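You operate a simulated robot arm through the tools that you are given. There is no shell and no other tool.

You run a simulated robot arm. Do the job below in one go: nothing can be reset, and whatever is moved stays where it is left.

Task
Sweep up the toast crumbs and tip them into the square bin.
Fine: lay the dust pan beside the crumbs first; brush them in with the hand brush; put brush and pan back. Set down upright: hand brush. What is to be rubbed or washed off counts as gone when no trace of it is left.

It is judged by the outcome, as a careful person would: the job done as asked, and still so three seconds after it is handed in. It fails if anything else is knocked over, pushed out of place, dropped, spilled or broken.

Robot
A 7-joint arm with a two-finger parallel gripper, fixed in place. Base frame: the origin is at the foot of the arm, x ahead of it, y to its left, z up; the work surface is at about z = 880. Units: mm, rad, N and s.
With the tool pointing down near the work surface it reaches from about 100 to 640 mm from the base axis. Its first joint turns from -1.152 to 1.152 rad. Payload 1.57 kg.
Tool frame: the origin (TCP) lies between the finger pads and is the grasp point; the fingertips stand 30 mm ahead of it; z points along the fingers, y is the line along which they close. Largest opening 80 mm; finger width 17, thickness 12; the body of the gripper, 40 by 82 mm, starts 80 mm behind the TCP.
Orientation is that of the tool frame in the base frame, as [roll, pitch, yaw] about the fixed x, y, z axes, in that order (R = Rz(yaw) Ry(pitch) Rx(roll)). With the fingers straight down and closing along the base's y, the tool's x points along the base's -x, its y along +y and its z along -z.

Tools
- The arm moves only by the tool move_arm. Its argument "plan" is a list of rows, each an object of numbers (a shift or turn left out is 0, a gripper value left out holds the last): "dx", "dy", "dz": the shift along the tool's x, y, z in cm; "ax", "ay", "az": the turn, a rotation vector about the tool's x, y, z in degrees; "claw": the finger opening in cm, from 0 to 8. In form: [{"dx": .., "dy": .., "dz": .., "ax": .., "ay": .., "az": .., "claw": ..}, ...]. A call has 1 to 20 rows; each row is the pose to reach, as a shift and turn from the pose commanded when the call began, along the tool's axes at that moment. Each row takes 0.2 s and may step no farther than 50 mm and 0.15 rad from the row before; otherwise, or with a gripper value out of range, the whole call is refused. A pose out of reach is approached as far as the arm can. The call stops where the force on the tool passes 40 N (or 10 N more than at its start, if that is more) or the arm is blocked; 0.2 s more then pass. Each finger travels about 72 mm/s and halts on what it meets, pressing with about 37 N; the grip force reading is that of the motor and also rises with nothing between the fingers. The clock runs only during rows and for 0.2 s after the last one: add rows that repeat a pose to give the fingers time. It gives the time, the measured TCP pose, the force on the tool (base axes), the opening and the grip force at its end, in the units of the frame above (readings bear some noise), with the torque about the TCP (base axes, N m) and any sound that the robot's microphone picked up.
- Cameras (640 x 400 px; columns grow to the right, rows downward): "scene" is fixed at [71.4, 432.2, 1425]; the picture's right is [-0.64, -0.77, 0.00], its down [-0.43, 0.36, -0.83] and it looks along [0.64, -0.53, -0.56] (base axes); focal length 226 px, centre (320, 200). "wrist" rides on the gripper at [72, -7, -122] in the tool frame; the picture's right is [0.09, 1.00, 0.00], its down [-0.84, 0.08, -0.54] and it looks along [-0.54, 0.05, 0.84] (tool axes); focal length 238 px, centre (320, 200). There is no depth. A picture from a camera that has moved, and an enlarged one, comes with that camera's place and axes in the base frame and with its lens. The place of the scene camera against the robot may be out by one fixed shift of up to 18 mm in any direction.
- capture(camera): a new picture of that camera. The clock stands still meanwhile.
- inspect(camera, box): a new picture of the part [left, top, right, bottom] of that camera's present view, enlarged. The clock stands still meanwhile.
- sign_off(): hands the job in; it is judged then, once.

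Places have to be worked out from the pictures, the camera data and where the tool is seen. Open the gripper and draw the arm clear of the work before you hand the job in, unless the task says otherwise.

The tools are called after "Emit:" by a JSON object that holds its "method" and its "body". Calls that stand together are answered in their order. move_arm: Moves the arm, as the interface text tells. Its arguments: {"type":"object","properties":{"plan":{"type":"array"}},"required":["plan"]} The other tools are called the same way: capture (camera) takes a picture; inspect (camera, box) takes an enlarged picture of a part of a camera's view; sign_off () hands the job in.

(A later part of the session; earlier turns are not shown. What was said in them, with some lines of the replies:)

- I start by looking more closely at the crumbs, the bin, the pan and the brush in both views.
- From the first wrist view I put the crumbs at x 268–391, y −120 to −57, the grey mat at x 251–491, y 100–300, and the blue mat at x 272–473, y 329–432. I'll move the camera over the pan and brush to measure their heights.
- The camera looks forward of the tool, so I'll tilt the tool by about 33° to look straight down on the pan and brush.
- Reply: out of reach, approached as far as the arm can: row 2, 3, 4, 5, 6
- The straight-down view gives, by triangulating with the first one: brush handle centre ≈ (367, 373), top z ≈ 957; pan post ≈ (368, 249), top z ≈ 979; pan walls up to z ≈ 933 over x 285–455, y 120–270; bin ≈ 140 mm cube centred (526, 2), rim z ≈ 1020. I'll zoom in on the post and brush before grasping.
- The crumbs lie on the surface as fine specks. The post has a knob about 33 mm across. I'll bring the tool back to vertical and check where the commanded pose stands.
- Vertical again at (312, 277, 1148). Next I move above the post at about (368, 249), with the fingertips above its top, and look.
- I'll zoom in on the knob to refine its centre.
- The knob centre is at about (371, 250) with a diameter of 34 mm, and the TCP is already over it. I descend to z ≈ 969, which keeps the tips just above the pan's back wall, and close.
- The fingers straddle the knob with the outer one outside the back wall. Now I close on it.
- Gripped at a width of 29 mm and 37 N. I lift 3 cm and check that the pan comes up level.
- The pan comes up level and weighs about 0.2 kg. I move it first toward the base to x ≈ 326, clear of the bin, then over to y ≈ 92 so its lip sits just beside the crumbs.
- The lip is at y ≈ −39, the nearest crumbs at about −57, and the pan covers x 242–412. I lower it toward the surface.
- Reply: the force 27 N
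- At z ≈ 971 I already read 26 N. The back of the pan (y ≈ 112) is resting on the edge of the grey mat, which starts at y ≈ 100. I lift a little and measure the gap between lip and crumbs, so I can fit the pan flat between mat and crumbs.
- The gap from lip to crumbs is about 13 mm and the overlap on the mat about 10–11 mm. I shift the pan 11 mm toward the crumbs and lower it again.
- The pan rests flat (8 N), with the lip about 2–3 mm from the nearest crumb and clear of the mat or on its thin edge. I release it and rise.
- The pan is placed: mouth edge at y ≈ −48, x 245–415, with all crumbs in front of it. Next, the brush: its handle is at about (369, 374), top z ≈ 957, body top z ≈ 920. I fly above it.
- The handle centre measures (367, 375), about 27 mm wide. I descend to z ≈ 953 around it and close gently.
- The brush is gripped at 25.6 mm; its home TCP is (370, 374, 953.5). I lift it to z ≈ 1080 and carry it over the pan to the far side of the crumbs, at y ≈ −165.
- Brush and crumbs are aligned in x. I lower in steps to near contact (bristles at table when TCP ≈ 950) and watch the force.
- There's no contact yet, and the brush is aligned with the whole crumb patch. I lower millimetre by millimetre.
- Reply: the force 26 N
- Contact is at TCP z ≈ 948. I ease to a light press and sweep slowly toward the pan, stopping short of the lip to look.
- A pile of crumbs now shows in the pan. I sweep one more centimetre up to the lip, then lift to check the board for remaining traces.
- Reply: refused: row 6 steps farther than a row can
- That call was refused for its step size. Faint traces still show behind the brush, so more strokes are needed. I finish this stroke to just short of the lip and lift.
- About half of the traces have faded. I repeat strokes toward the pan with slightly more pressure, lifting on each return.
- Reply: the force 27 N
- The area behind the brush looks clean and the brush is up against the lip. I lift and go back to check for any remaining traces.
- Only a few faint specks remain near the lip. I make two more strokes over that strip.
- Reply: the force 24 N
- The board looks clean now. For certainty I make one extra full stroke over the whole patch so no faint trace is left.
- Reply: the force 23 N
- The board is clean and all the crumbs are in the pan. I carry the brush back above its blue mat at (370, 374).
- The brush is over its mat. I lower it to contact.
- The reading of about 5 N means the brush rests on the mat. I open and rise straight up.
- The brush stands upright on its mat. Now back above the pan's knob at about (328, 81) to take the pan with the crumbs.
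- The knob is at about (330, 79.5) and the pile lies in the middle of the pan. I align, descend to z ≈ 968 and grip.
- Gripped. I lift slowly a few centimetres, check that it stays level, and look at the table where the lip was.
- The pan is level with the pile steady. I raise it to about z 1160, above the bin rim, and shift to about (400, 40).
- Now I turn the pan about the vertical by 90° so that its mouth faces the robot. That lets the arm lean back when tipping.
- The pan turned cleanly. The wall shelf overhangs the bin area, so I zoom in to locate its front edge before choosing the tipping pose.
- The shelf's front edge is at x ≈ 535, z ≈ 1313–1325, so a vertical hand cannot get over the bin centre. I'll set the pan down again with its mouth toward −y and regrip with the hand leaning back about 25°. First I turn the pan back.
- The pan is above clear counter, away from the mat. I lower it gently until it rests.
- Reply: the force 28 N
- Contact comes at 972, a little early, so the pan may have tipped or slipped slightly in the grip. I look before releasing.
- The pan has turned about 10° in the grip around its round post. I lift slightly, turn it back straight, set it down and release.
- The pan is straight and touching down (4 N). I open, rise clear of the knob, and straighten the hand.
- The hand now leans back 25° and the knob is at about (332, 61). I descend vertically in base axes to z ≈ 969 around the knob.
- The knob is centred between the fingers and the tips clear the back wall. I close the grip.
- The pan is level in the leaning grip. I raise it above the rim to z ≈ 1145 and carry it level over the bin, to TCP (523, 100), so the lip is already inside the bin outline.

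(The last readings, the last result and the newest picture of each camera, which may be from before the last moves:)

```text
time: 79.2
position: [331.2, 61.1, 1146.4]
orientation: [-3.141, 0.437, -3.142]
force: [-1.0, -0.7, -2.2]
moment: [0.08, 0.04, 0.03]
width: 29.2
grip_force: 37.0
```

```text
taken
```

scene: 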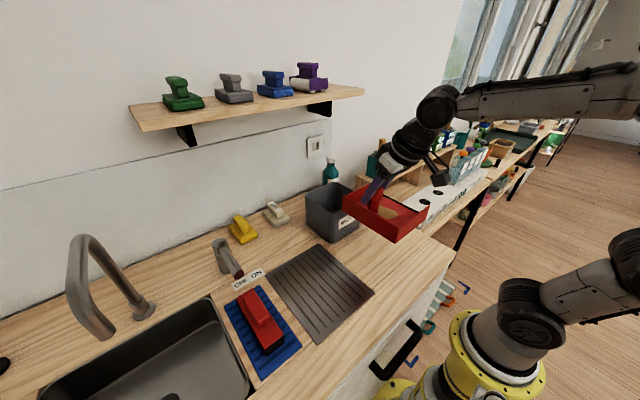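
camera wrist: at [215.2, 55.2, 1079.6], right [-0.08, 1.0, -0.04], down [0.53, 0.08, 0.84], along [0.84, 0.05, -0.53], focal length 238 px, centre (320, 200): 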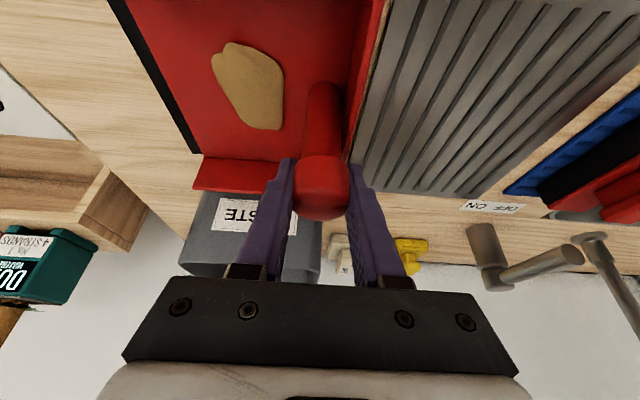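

Emit:
{"method": "move_arm", "body": {"plan": [{"dx": -2, "dy": 0.44, "dz": 0.93}, {"dx": -4.6, "dy": 1.0, "dz": 2.15}, {"dx": -7.5, "dy": 1.65, "dz": 3.5}, {"dx": -10.4, "dy": 2.3, "dz": 4.85}, {"dx": -13.3, "dy": 2.9, "dz": 6.2}, {"dx": -15.6, "dy": 3.4, "dz": 7.27}, {"dx": -17.3, "dy": 3.9, "dz": 8.07}, {"dx": -17.3, "dy": 3.9, "dz": 8.07}]}}

Emit:
{"method": "capture", "body": {"camera": "scene"}}

Emit:
{"method": "inspect", "body": {"camera": "scene", "box": [260, 80, 440, 260]}}

Emit:
{"method": "capture", "body": {"camera": "wrist"}}

```text
time: 81.0
position: [523.3, 100.4, 1146.1]
orientation: [3.141, 0.438, 3.141]
force: [0.2, 0.1, -1.4]
moment: [0.07, 0.0, -0.02]
width: 29.2
grip_force: 36.9
```

```text
taken
```

scene: 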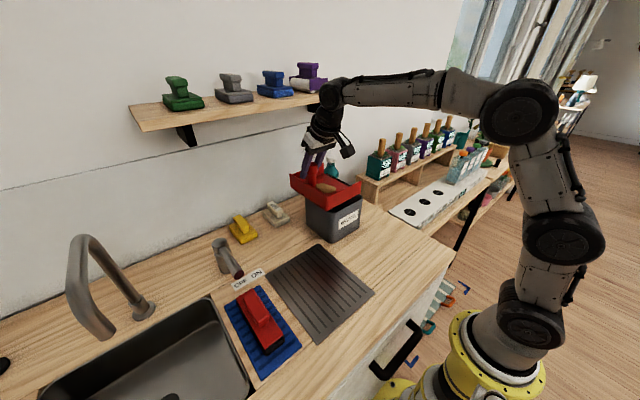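

```text
2.22 times, centred on (350, 170) of scene
camera zoom: at [71.5, 432.2, 1425.0], right [-0.64, -0.77, 0.0], down [-0.43, 0.36, -0.83], along [0.64, -0.53, -0.56], focal length 503 px, centre (253, 267)
```

zoom: 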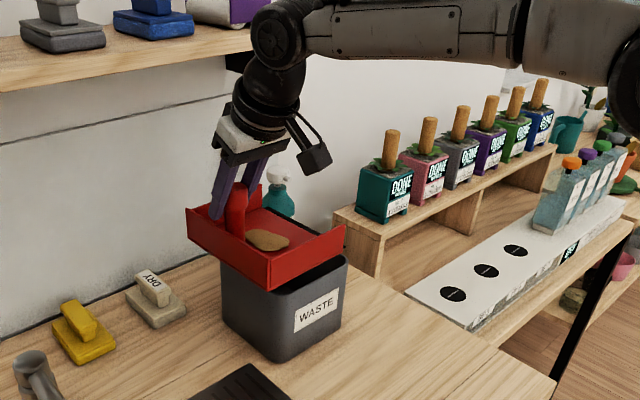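

```text
taken
camera wrist: at [406.3, 93.6, 1226.4], right [-0.08, 1.0, -0.04], down [0.53, 0.08, 0.84], along [0.84, 0.05, -0.53], focal length 238 px, centre (320, 200)
```

wrist: 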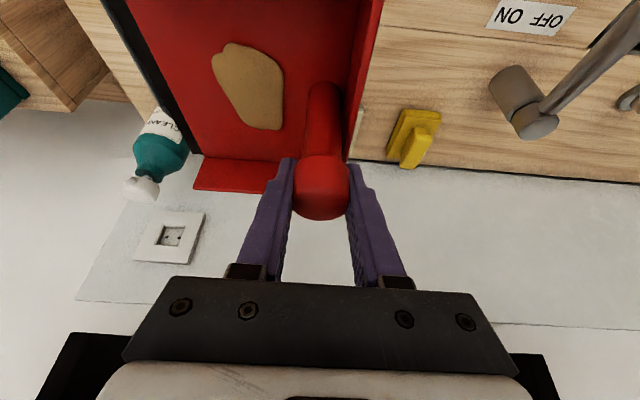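

The pan is level over the bin, with lip and pile inside its outline and clear of shelf and bottle. I begin tilting the mouth down about base x to 24°, keeping the lip just above the rim.

Emit:
{"method": "move_arm", "body": {"plan": [{"dy": -0.44, "ax": -3.63, "az": 1.69}, {"dy": -0.84, "ax": -7.25, "az": 3.38}, {"dx": -0.165, "dy": -1.29, "dz": -0.353, "ax": -10.88, "az": 5.07}, {"dx": -0.376, "dy": -1.74, "dz": -0.806, "ax": -14.5, "az": 6.76}, {"dx": -0.672, "dy": -2.14, "dz": -1.44, "ax": -18.13, "az": 8.45}, {"dx": -0.925, "dy": -2.49, "dz": -1.984, "ax": -21.75, "az": 10.14}]}}

Emit:
{"method": "inspect", "body": {"camera": "scene", "box": [260, 80, 440, 260]}}

Emit:
{"method": "capture", "body": {"camera": "wrist"}}

```text
time: 82.4
position: [521.3, 75.9, 1168.1]
orientation: [2.686, 0.396, 2.953]
force: [-0.9, 0.2, -1.8]
moment: [-0.05, 0.0, -0.01]
width: 29.3
grip_force: 37.1
```

```text
2.22 times, centred on (350, 170) of scene
camera zoom: at [71.4, 432.2, 1425.0], right [-0.64, -0.77, 0.0], down [-0.43, 0.36, -0.83], along [0.64, -0.53, -0.56], focal length 503 px, centre (253, 267)
```

zoom: 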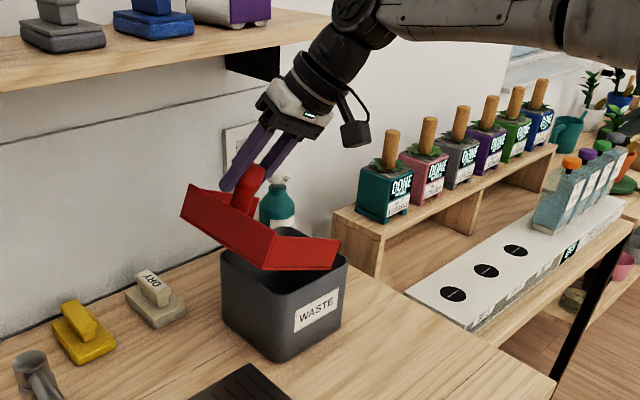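

```text
taken
camera wrist: at [406.0, 36.7, 1239.1], right [-0.08, 0.93, 0.37], down [0.53, -0.27, 0.8], along [0.84, 0.26, -0.47], focal length 238 px, centre (320, 200)
```

wrist: 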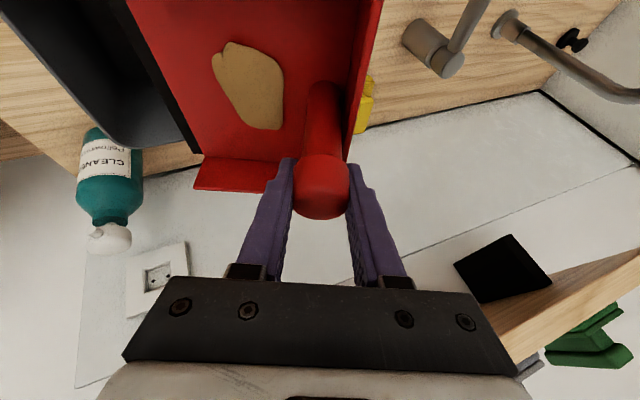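

The pile holds at 24° and the lip is well inside the bin. I continue tilting smoothly to 60°, with the lip kept over the bin just above the rim.

Emit:
{"method": "move_arm", "body": {"plan": [{"dx": -0.39, "dy": -0.336, "dz": -0.58, "ax": -3.63, "az": 1.69}, {"dx": -0.744, "dy": -0.68, "dz": -1.194, "ax": -7.25, "az": 3.38}, {"dx": -1.011, "dy": -1.112, "dz": -1.765, "ax": -10.88, "az": 5.07}, {"dx": -1.238, "dy": -1.584, "dz": -2.254, "ax": -14.5, "az": 6.76}, {"dx": -1.474, "dy": -2.101, "dz": -2.759, "ax": -18.13, "az": 8.45}, {"dx": -1.68, "dy": -2.704, "dz": -3.202, "ax": -21.75, "az": 10.14}, {"dx": -1.882, "dy": -3.532, "dz": -3.635, "ax": -25.38, "az": 11.83}, {"dx": -2.046, "dy": -4.4, "dz": -3.985, "ax": -29.0, "az": 13.52}, {"dx": -2.226, "dy": -5.359, "dz": -4.372, "ax": -32.63, "az": 15.21}, {"dx": -2.226, "dy": -5.359, "dz": -4.372, "ax": -32.63, "az": 15.21}, {"dx": -2.226, "dy": -5.359, "dz": -4.372, "ax": -32.63, "az": 15.21}]}}

Emit:
{"method": "inspect", "body": {"camera": "scene", "box": [260, 80, 440, 260]}}

Emit:
{"method": "capture", "body": {"camera": "wrist"}}

```text
time: 84.8
position: [524.7, 6.3, 1190.6]
orientation: [2.055, 0.214, 2.759]
force: [-0.4, -0.4, -1.8]
moment: [-0.06, -0.01, -0.01]
width: 29.3
grip_force: 37.0
```

```text
2.22 times, centred on (350, 170) of scene
camera zoom: at [71.4, 432.2, 1425.0], right [-0.64, -0.77, 0.0], down [-0.43, 0.36, -0.83], along [0.64, -0.53, -0.56], focal length 503 px, centre (253, 267)
```

zoom: 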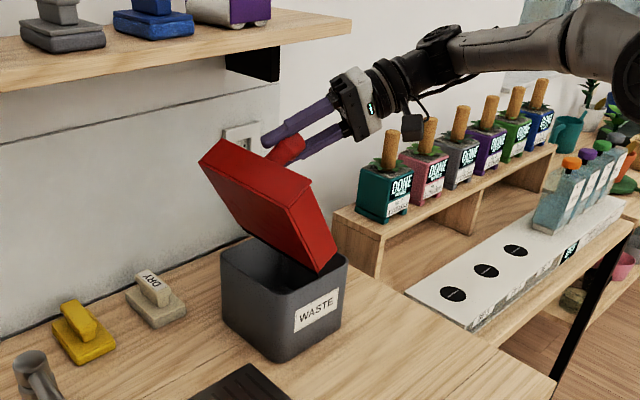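

```text
taken
camera wrist: at [407.9, -66.2, 1225.4], right [-0.08, 0.53, 0.84], down [0.53, -0.69, 0.49], along [0.84, 0.49, -0.22], focal length 238 px, centre (320, 200)
```

wrist: 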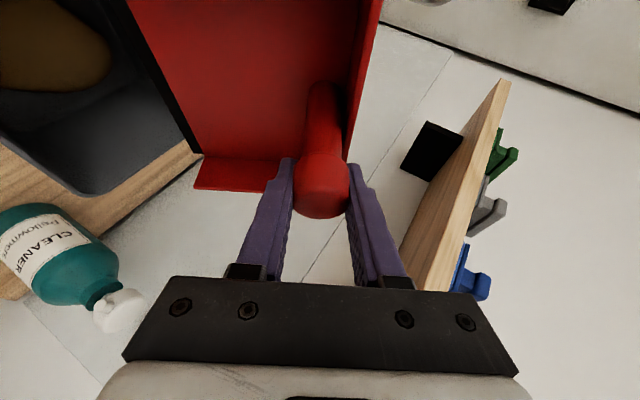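

The pile now lies in the bin and the pan is empty. I bring the pan back level along a high path, moving slightly toward +y and back from the shelf.

Emit:
{"method": "move_arm", "body": {"plan": [{"dx": 0.692, "dy": 0.45, "dz": 0.5375, "ax": 5.44, "az": -2.536}, {"dx": 1.384, "dy": 0.9, "dz": 1.075, "ax": 10.88, "az": -5.07}, {"dx": 2.076, "dy": 1.35, "dz": 1.6125, "ax": 16.31, "az": -7.61}, {"dx": 2.768, "dy": 1.8, "dz": 2.15, "ax": 21.75, "az": -10.14}, {"dx": 3.46, "dy": 2.25, "dz": 2.6875, "ax": 27.19, "az": -12.68}, {"dx": 4.152, "dy": 2.7, "dz": 3.225, "ax": 32.63, "az": -15.21}, {"dx": 4.844, "dy": 3.15, "dz": 3.7625, "ax": 38.06, "az": -17.75}, {"dx": 5.536, "dy": 3.6, "dz": 4.3, "ax": 43.5, "az": -20.28}, {"dx": 6.228, "dy": 4.05, "dz": 4.8375, "ax": 48.94, "az": -22.82}, {"dx": 6.92, "dy": 4.5, "dz": 5.375, "ax": 54.38, "az": -25.36}, {"dx": 6.92, "dy": 4.5, "dz": 5.375, "ax": 54.38, "az": -25.36}]}}

Emit:
{"method": "capture", "body": {"camera": "scene"}}

Emit:
{"method": "inspect", "body": {"camera": "scene", "box": [270, 140, 400, 260]}}

Emit:
{"method": "capture", "body": {"camera": "wrist"}}

```text
time: 87.2
position: [482.8, 97.2, 1190.1]
orientation: [-3.141, 0.436, 3.141]
force: [-0.5, 0.2, -2.9]
moment: [0.05, -0.02, 0.01]
width: 29.1
grip_force: 36.7
```

```text
taken
```

scene: 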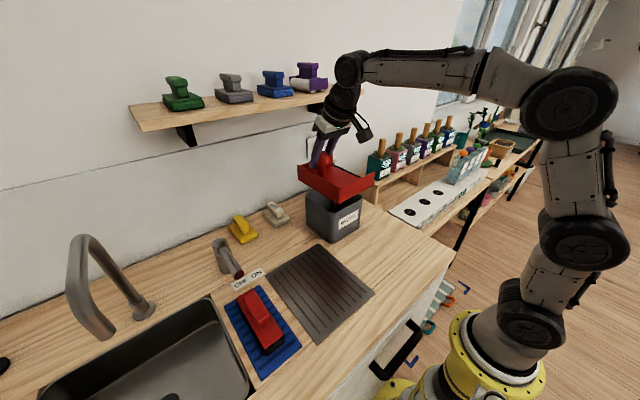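

```text
3.33 times, centred on (335, 200) of scene
camera zoom: at [71.4, 432.2, 1425.0], right [-0.64, -0.77, 0.0], down [-0.43, 0.36, -0.83], along [0.64, -0.53, -0.56], focal length 755 px, centre (270, 200)
```

zoom: 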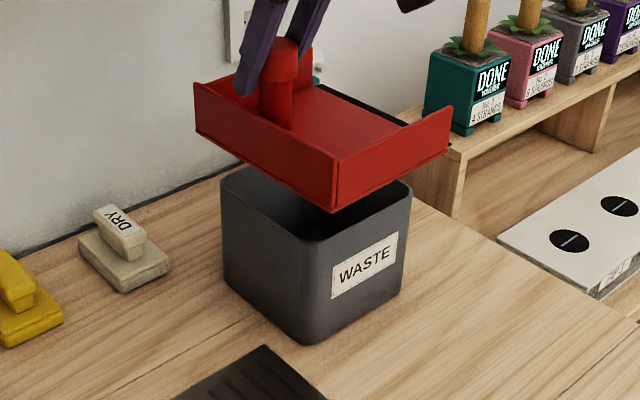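

```text
taken
camera wrist: at [366.9, 90.0, 1271.6], right [-0.08, 1.0, -0.04], down [0.53, 0.08, 0.85], along [0.84, 0.05, -0.53], focal length 238 px, centre (320, 200)
```

wrist: 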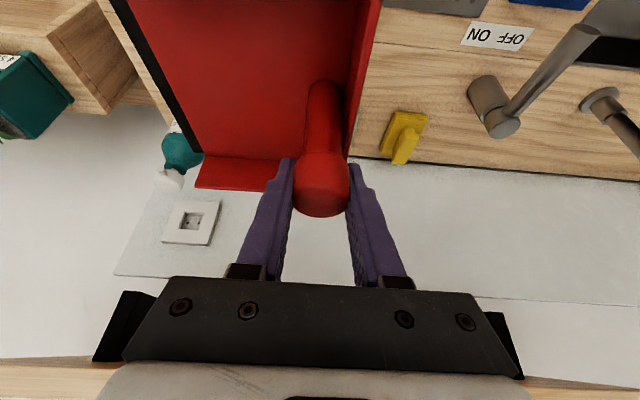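

The pan is level and empty. I carry it back over the grey mat, with the knob going to about (370.5, 250.5), and lower to just above the mat.

Emit:
{"method": "move_arm", "body": {"plan": [{"dx": 3.62, "dz": -1.69}, {"dx": 7.25, "dz": -3.38}, {"dx": 10.24, "dz": -4.78}, {"dx": 10.24, "dy": 4, "dz": -4.78}, {"dx": 10.24, "dy": 8, "dz": -4.78}, {"dx": 10.24, "dy": 12, "dz": -4.78}, {"dx": 10.24, "dy": 15.3, "dz": -4.78}, {"dx": 11.93, "dy": 15.3, "dz": -1.16}, {"dx": 13.62, "dy": 15.3, "dz": 2.47}, {"dx": 15.31, "dy": 15.3, "dz": 6.1}, {"dx": 17.0, "dy": 15.3, "dz": 9.72}, {"dx": 18.27, "dy": 15.3, "dz": 12.42}, {"dx": 18.27, "dy": 15.3, "dz": 12.42}]}}

Emit:
{"method": "capture", "body": {"camera": "scene"}}

Emit:
{"method": "inspect", "body": {"camera": "scene", "box": [250, 220, 390, 350]}}

Emit:
{"method": "capture", "body": {"camera": "wrist"}}

```text
time: 90.0
position: [371.9, 248.3, 1000.6]
orientation: [3.141, 0.436, -3.14]
force: [-0.3, 0.2, -1.2]
moment: [0.06, 0.01, -0.01]
width: 28.9
grip_force: 37.2
```

```text
taken
```

scene: 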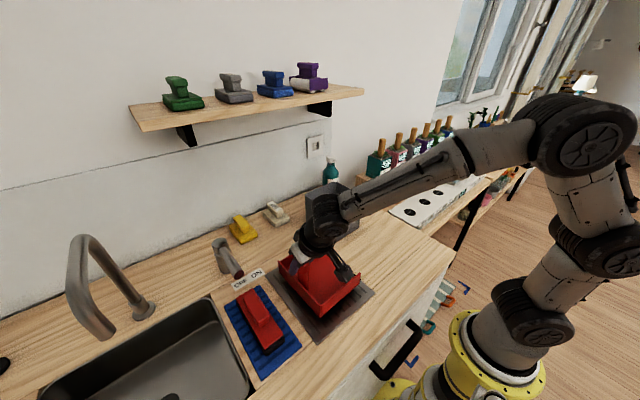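

```text
3.08 times, centred on (320, 285) of scene
camera zoom: at [71.4, 432.2, 1425.0], right [-0.64, -0.77, 0.0], down [-0.43, 0.36, -0.83], along [0.64, -0.53, -0.56], focal length 697 px, centre (320, -62)
```

zoom: 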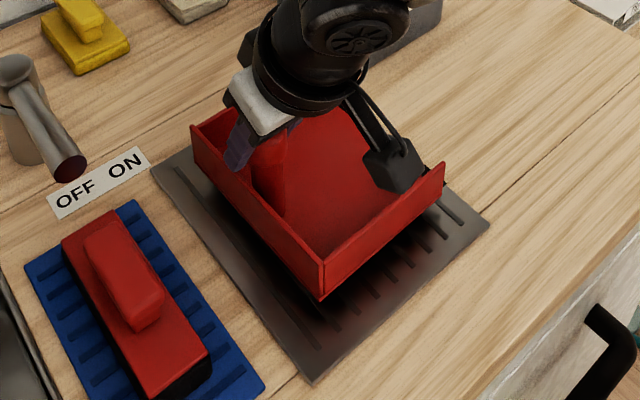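

```text
taken
camera wrist: at [255.0, 242.7, 1081.4], right [-0.08, 1.0, -0.04], down [0.53, 0.08, 0.85], along [0.84, 0.05, -0.53], focal length 238 px, centre (320, 200)
```

wrist: 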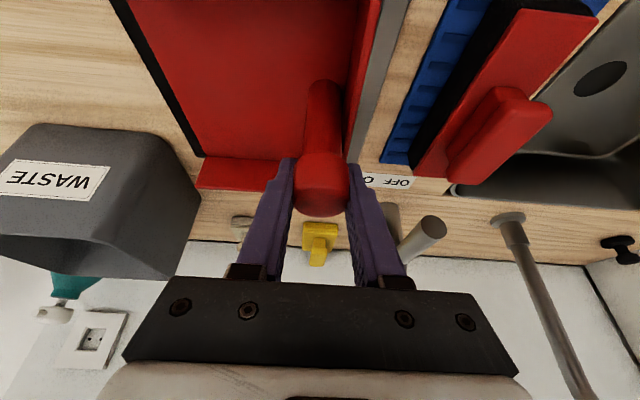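

It is over the mat. I adjust by 2 mm and lower to contact near z ≈ 973.

Emit:
{"method": "move_arm", "body": {"plan": [{"dx": 0.5, "dy": 0.2, "dz": 1.0}, {"dx": 0.9, "dy": 0.2, "dz": 1.8}, {"dx": 1.1, "dy": 0.2, "dz": 2.25}, {"dx": 1.17, "dy": 0.2, "dz": 2.35}, {"dx": 1.17, "dy": 0.2, "dz": 2.35}]}}

```text
time: 91.2
position: [370.9, 252.3, 976.8]
orientation: [3.137, 0.442, 3.14]
force: [-4.1, -4.3, 18.2]
moment: [-0.61, 0.67, -0.02]
width: 29.2
grip_force: 36.8
```

Emit:
{"method": "inspect", "body": {"camera": "scene", "box": [250, 220, 390, 350]}}

Emit:
{"method": "capture", "body": {"camera": "wrist"}}

```text
3.08 times, centred on (320, 285) of scene
camera zoom: at [71.1, 432.0, 1425.1], right [-0.64, -0.77, 0.0], down [-0.43, 0.36, -0.83], along [0.64, -0.53, -0.56], focal length 697 px, centre (320, -62)
```

zoom: 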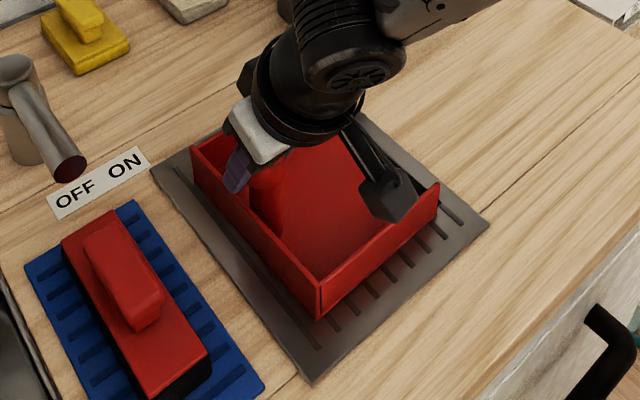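

```text
taken
camera wrist: at [254.3, 245.4, 1056.8], right [-0.08, 1.0, -0.04], down [0.53, 0.08, 0.85], along [0.85, 0.05, -0.53], focal length 238 px, centre (320, 200)
```

wrist: 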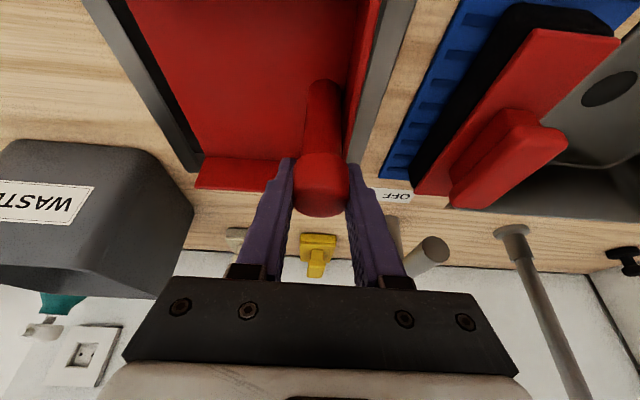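

The pan is on the mat at its original place to within 1–2 mm. I ease the pressure, open, and rise vertically.

Emit:
{"method": "move_arm", "body": {"plan": [{"dx": -0.063, "dz": -0.136}, {"dx": -0.063, "dz": -0.136, "claw": 3.5}, {"dx": -0.063, "dz": -0.136, "claw": 5}, {"dx": -0.063, "dz": -0.136, "claw": 7}, {"dx": -0.063, "dz": -0.136, "claw": 7}, {"dx": -0.063, "dz": -0.136, "claw": 7}, {"dx": -1.3, "dz": -2.72, "claw": 7}, {"dx": -2.96, "dz": -6.34, "claw": 7}, {"dx": -4.65, "dz": -9.97, "claw": 7}, {"dx": -6.34, "dz": -13.6, "claw": 7}, {"dx": -6.34, "dz": -13.6, "claw": 7}]}}

Emit:
{"method": "capture", "body": {"camera": "scene"}}

Emit:
{"method": "inspect", "body": {"camera": "scene", "box": [220, 230, 390, 380]}}

```text
time: 93.6
position: [370.9, 252.0, 1124.3]
orientation: [-3.14, 0.435, -3.141]
force: [0.0, -0.3, -0.5]
moment: [-0.04, 0.02, 0.0]
width: 70.0
grip_force: 0.0
```

```text
taken
```

scene: 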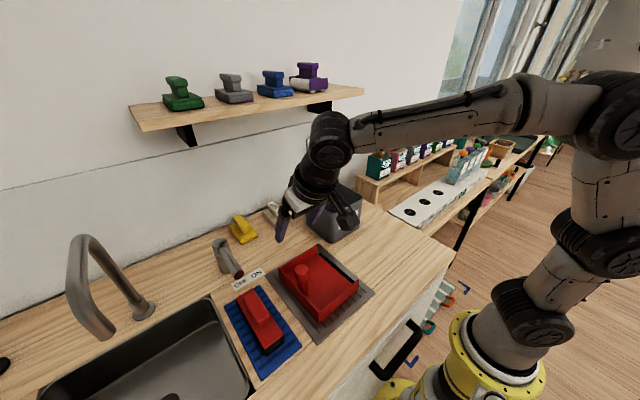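

```text
2.67 times, centred on (305, 305) of scene
camera zoom: at [71.4, 432.2, 1425.0], right [-0.64, -0.77, 0.0], down [-0.43, 0.36, -0.83], along [0.64, -0.53, -0.56], focal length 604 px, centre (360, -80)
```

zoom: 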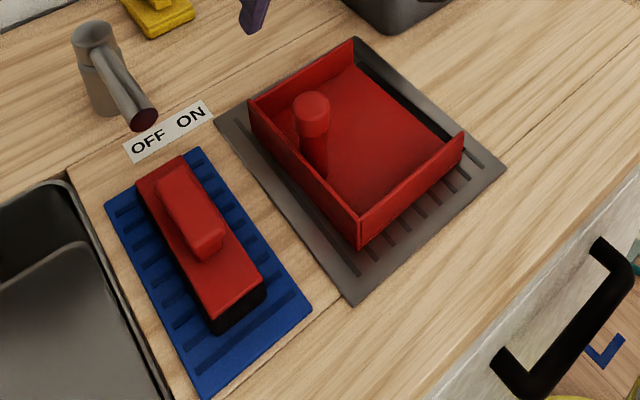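

Pan and brush are back as they were at the start. I retreat to the starting pose and check the counter and the bin.

Emit:
{"method": "move_arm", "body": {"plan": [{"dx": -0.25, "dy": -3, "dz": -2.4, "ay": 3.5}, {"dx": -0.5, "dy": -6.5, "dz": -4.7, "ay": 7}, {"dx": -0.75, "dy": -10, "dz": -7.1, "ay": 10.7}, {"dx": -1.0, "dy": -14, "dz": -9.5, "ay": 14.3}, {"dx": -1.25, "dy": -18, "dz": -11.9, "ay": 18}, {"dx": -1.5, "dy": -22, "dz": -14.2, "ay": 21.5}, {"dx": -1.74, "dy": -25.2, "dz": -16.5, "ay": 25}, {"dx": -1.74, "dy": -25.2, "dz": -16.5, "ay": 25}]}}

Emit:
{"method": "capture", "body": {"camera": "wrist"}}

Emit:
{"method": "inspect", "body": {"camera": "wrist", "box": [200, 20, 400, 245]}}

Emit:
{"method": "inspect", "body": {"camera": "scene", "box": [290, 160, 460, 290]}}

```text
time: 95.4
position: [314.7, -1.7, 1281.7]
orientation: [3.141, 0.001, 3.141]
force: [0.1, 0.0, -0.6]
moment: [0.0, 0.01, 0.04]
width: 69.8
grip_force: 0.1
```

```text
taken
camera wrist: at [244.3, -7.2, 1403.9], right [-0.09, 1.0, 0.0], down [0.84, 0.08, 0.54], along [0.54, 0.05, -0.84], focal length 238 px, centre (320, 200)
```

wrist: 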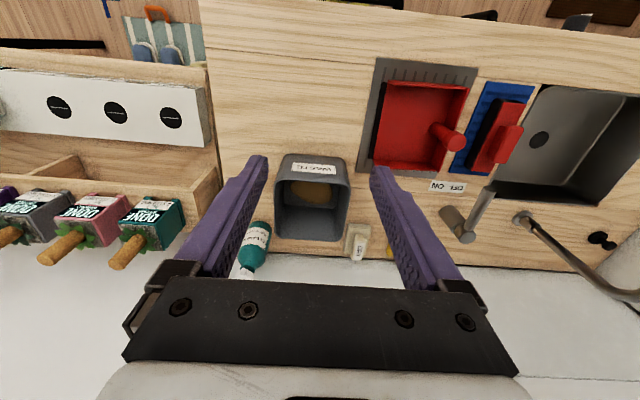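

```text
1.78 times, centred on (300, 132) of wrist
camera zoom: at [244.3, -7.2, 1403.9], right [-0.09, 1.0, 0.0], down [0.84, 0.08, 0.54], along [0.54, 0.05, -0.84], focal length 424 px, centre (356, 320)
```

zoom: 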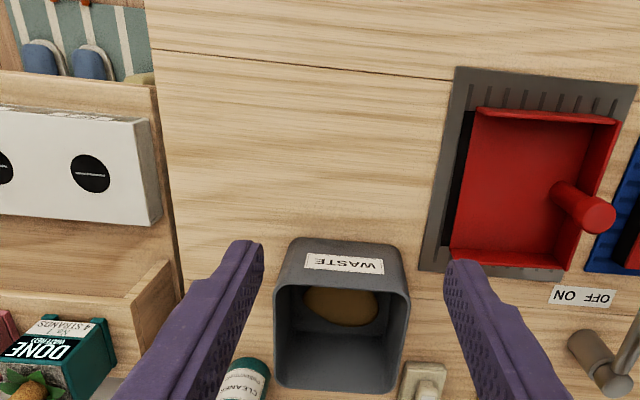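

```text
3.08 times, centred on (375, 225) of scene
camera zoom: at [71.4, 432.2, 1425.0], right [-0.64, -0.77, 0.0], down [-0.43, 0.36, -0.83], along [0.64, -0.53, -0.56], focal length 697 px, centre (151, 123)
```

zoom: 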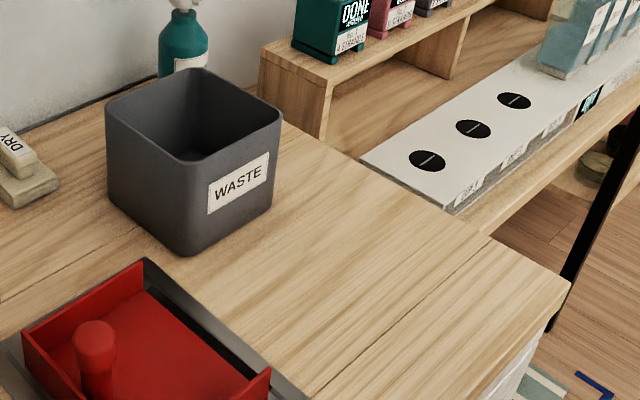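

The crumbs are in the bin, and the bin, bottle, pan and brush are in place. I take one last close look at the former crumb area for faint traces.

Emit:
{"method": "inspect", "body": {"camera": "wrist", "box": [230, 40, 330, 140]}}

Emit:
{"method": "inspect", "body": {"camera": "scene", "box": [360, 215, 430, 275]}}

```text
4.00 times, centred on (280, 90) of wrist
camera zoom: at [244.3, -7.2, 1403.9], right [-0.09, 1.0, 0.0], down [0.84, 0.08, 0.54], along [0.54, 0.05, -0.84], focal length 953 px, centre (480, 640)
```

zoom: 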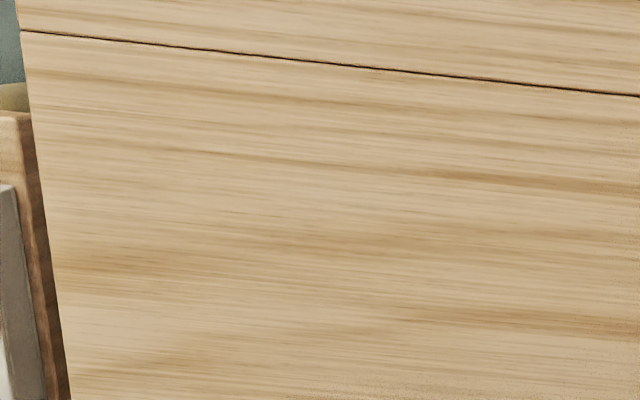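

```text
6.67 times, centred on (395, 245) of scene
camera zoom: at [71.4, 432.2, 1425.0], right [-0.64, -0.77, 0.0], down [-0.43, 0.36, -0.83], along [0.64, -0.53, -0.56], focal length 1510 px, centre (-180, -100)
```

zoom: 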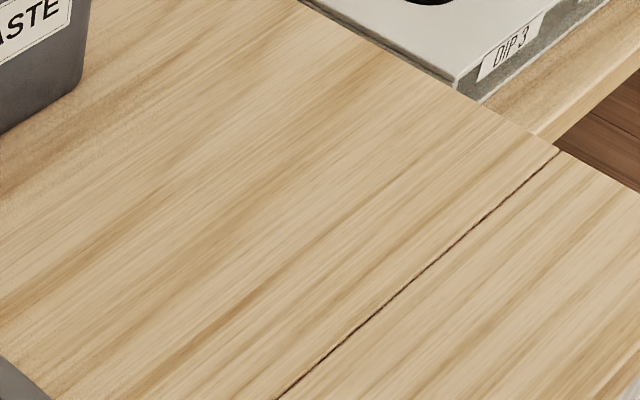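

The counter shows no trace of crumbs, the gripper is open and empty, and the arm is clear, so I hand the job in.

Emit:
{"method": "sign_off", "body": {}}

```text
The job is handed in.
```

The toast crumbs are swept up and tipped into the square waste bin, and close-up pictures show no trace left on the counter.

- **Brush:** it stands upright on its blue mat, within about 2 mm of where it started.
- **Pan:** it is back on its grey mat, also within about 2 mm of its original spot.
- **Surroundings:** the last pictures show the bin, the cleaner bottle and the other items near it in place and upright.
- **Arm:** it is back near its starting position, clear of the work, with the gripper open and empty.

The shelf above the bin left no room to tip the pan with the hand upright. I set the loaded pan down once on the counter and took it up again with the hand leaning back, and nothing spilled.
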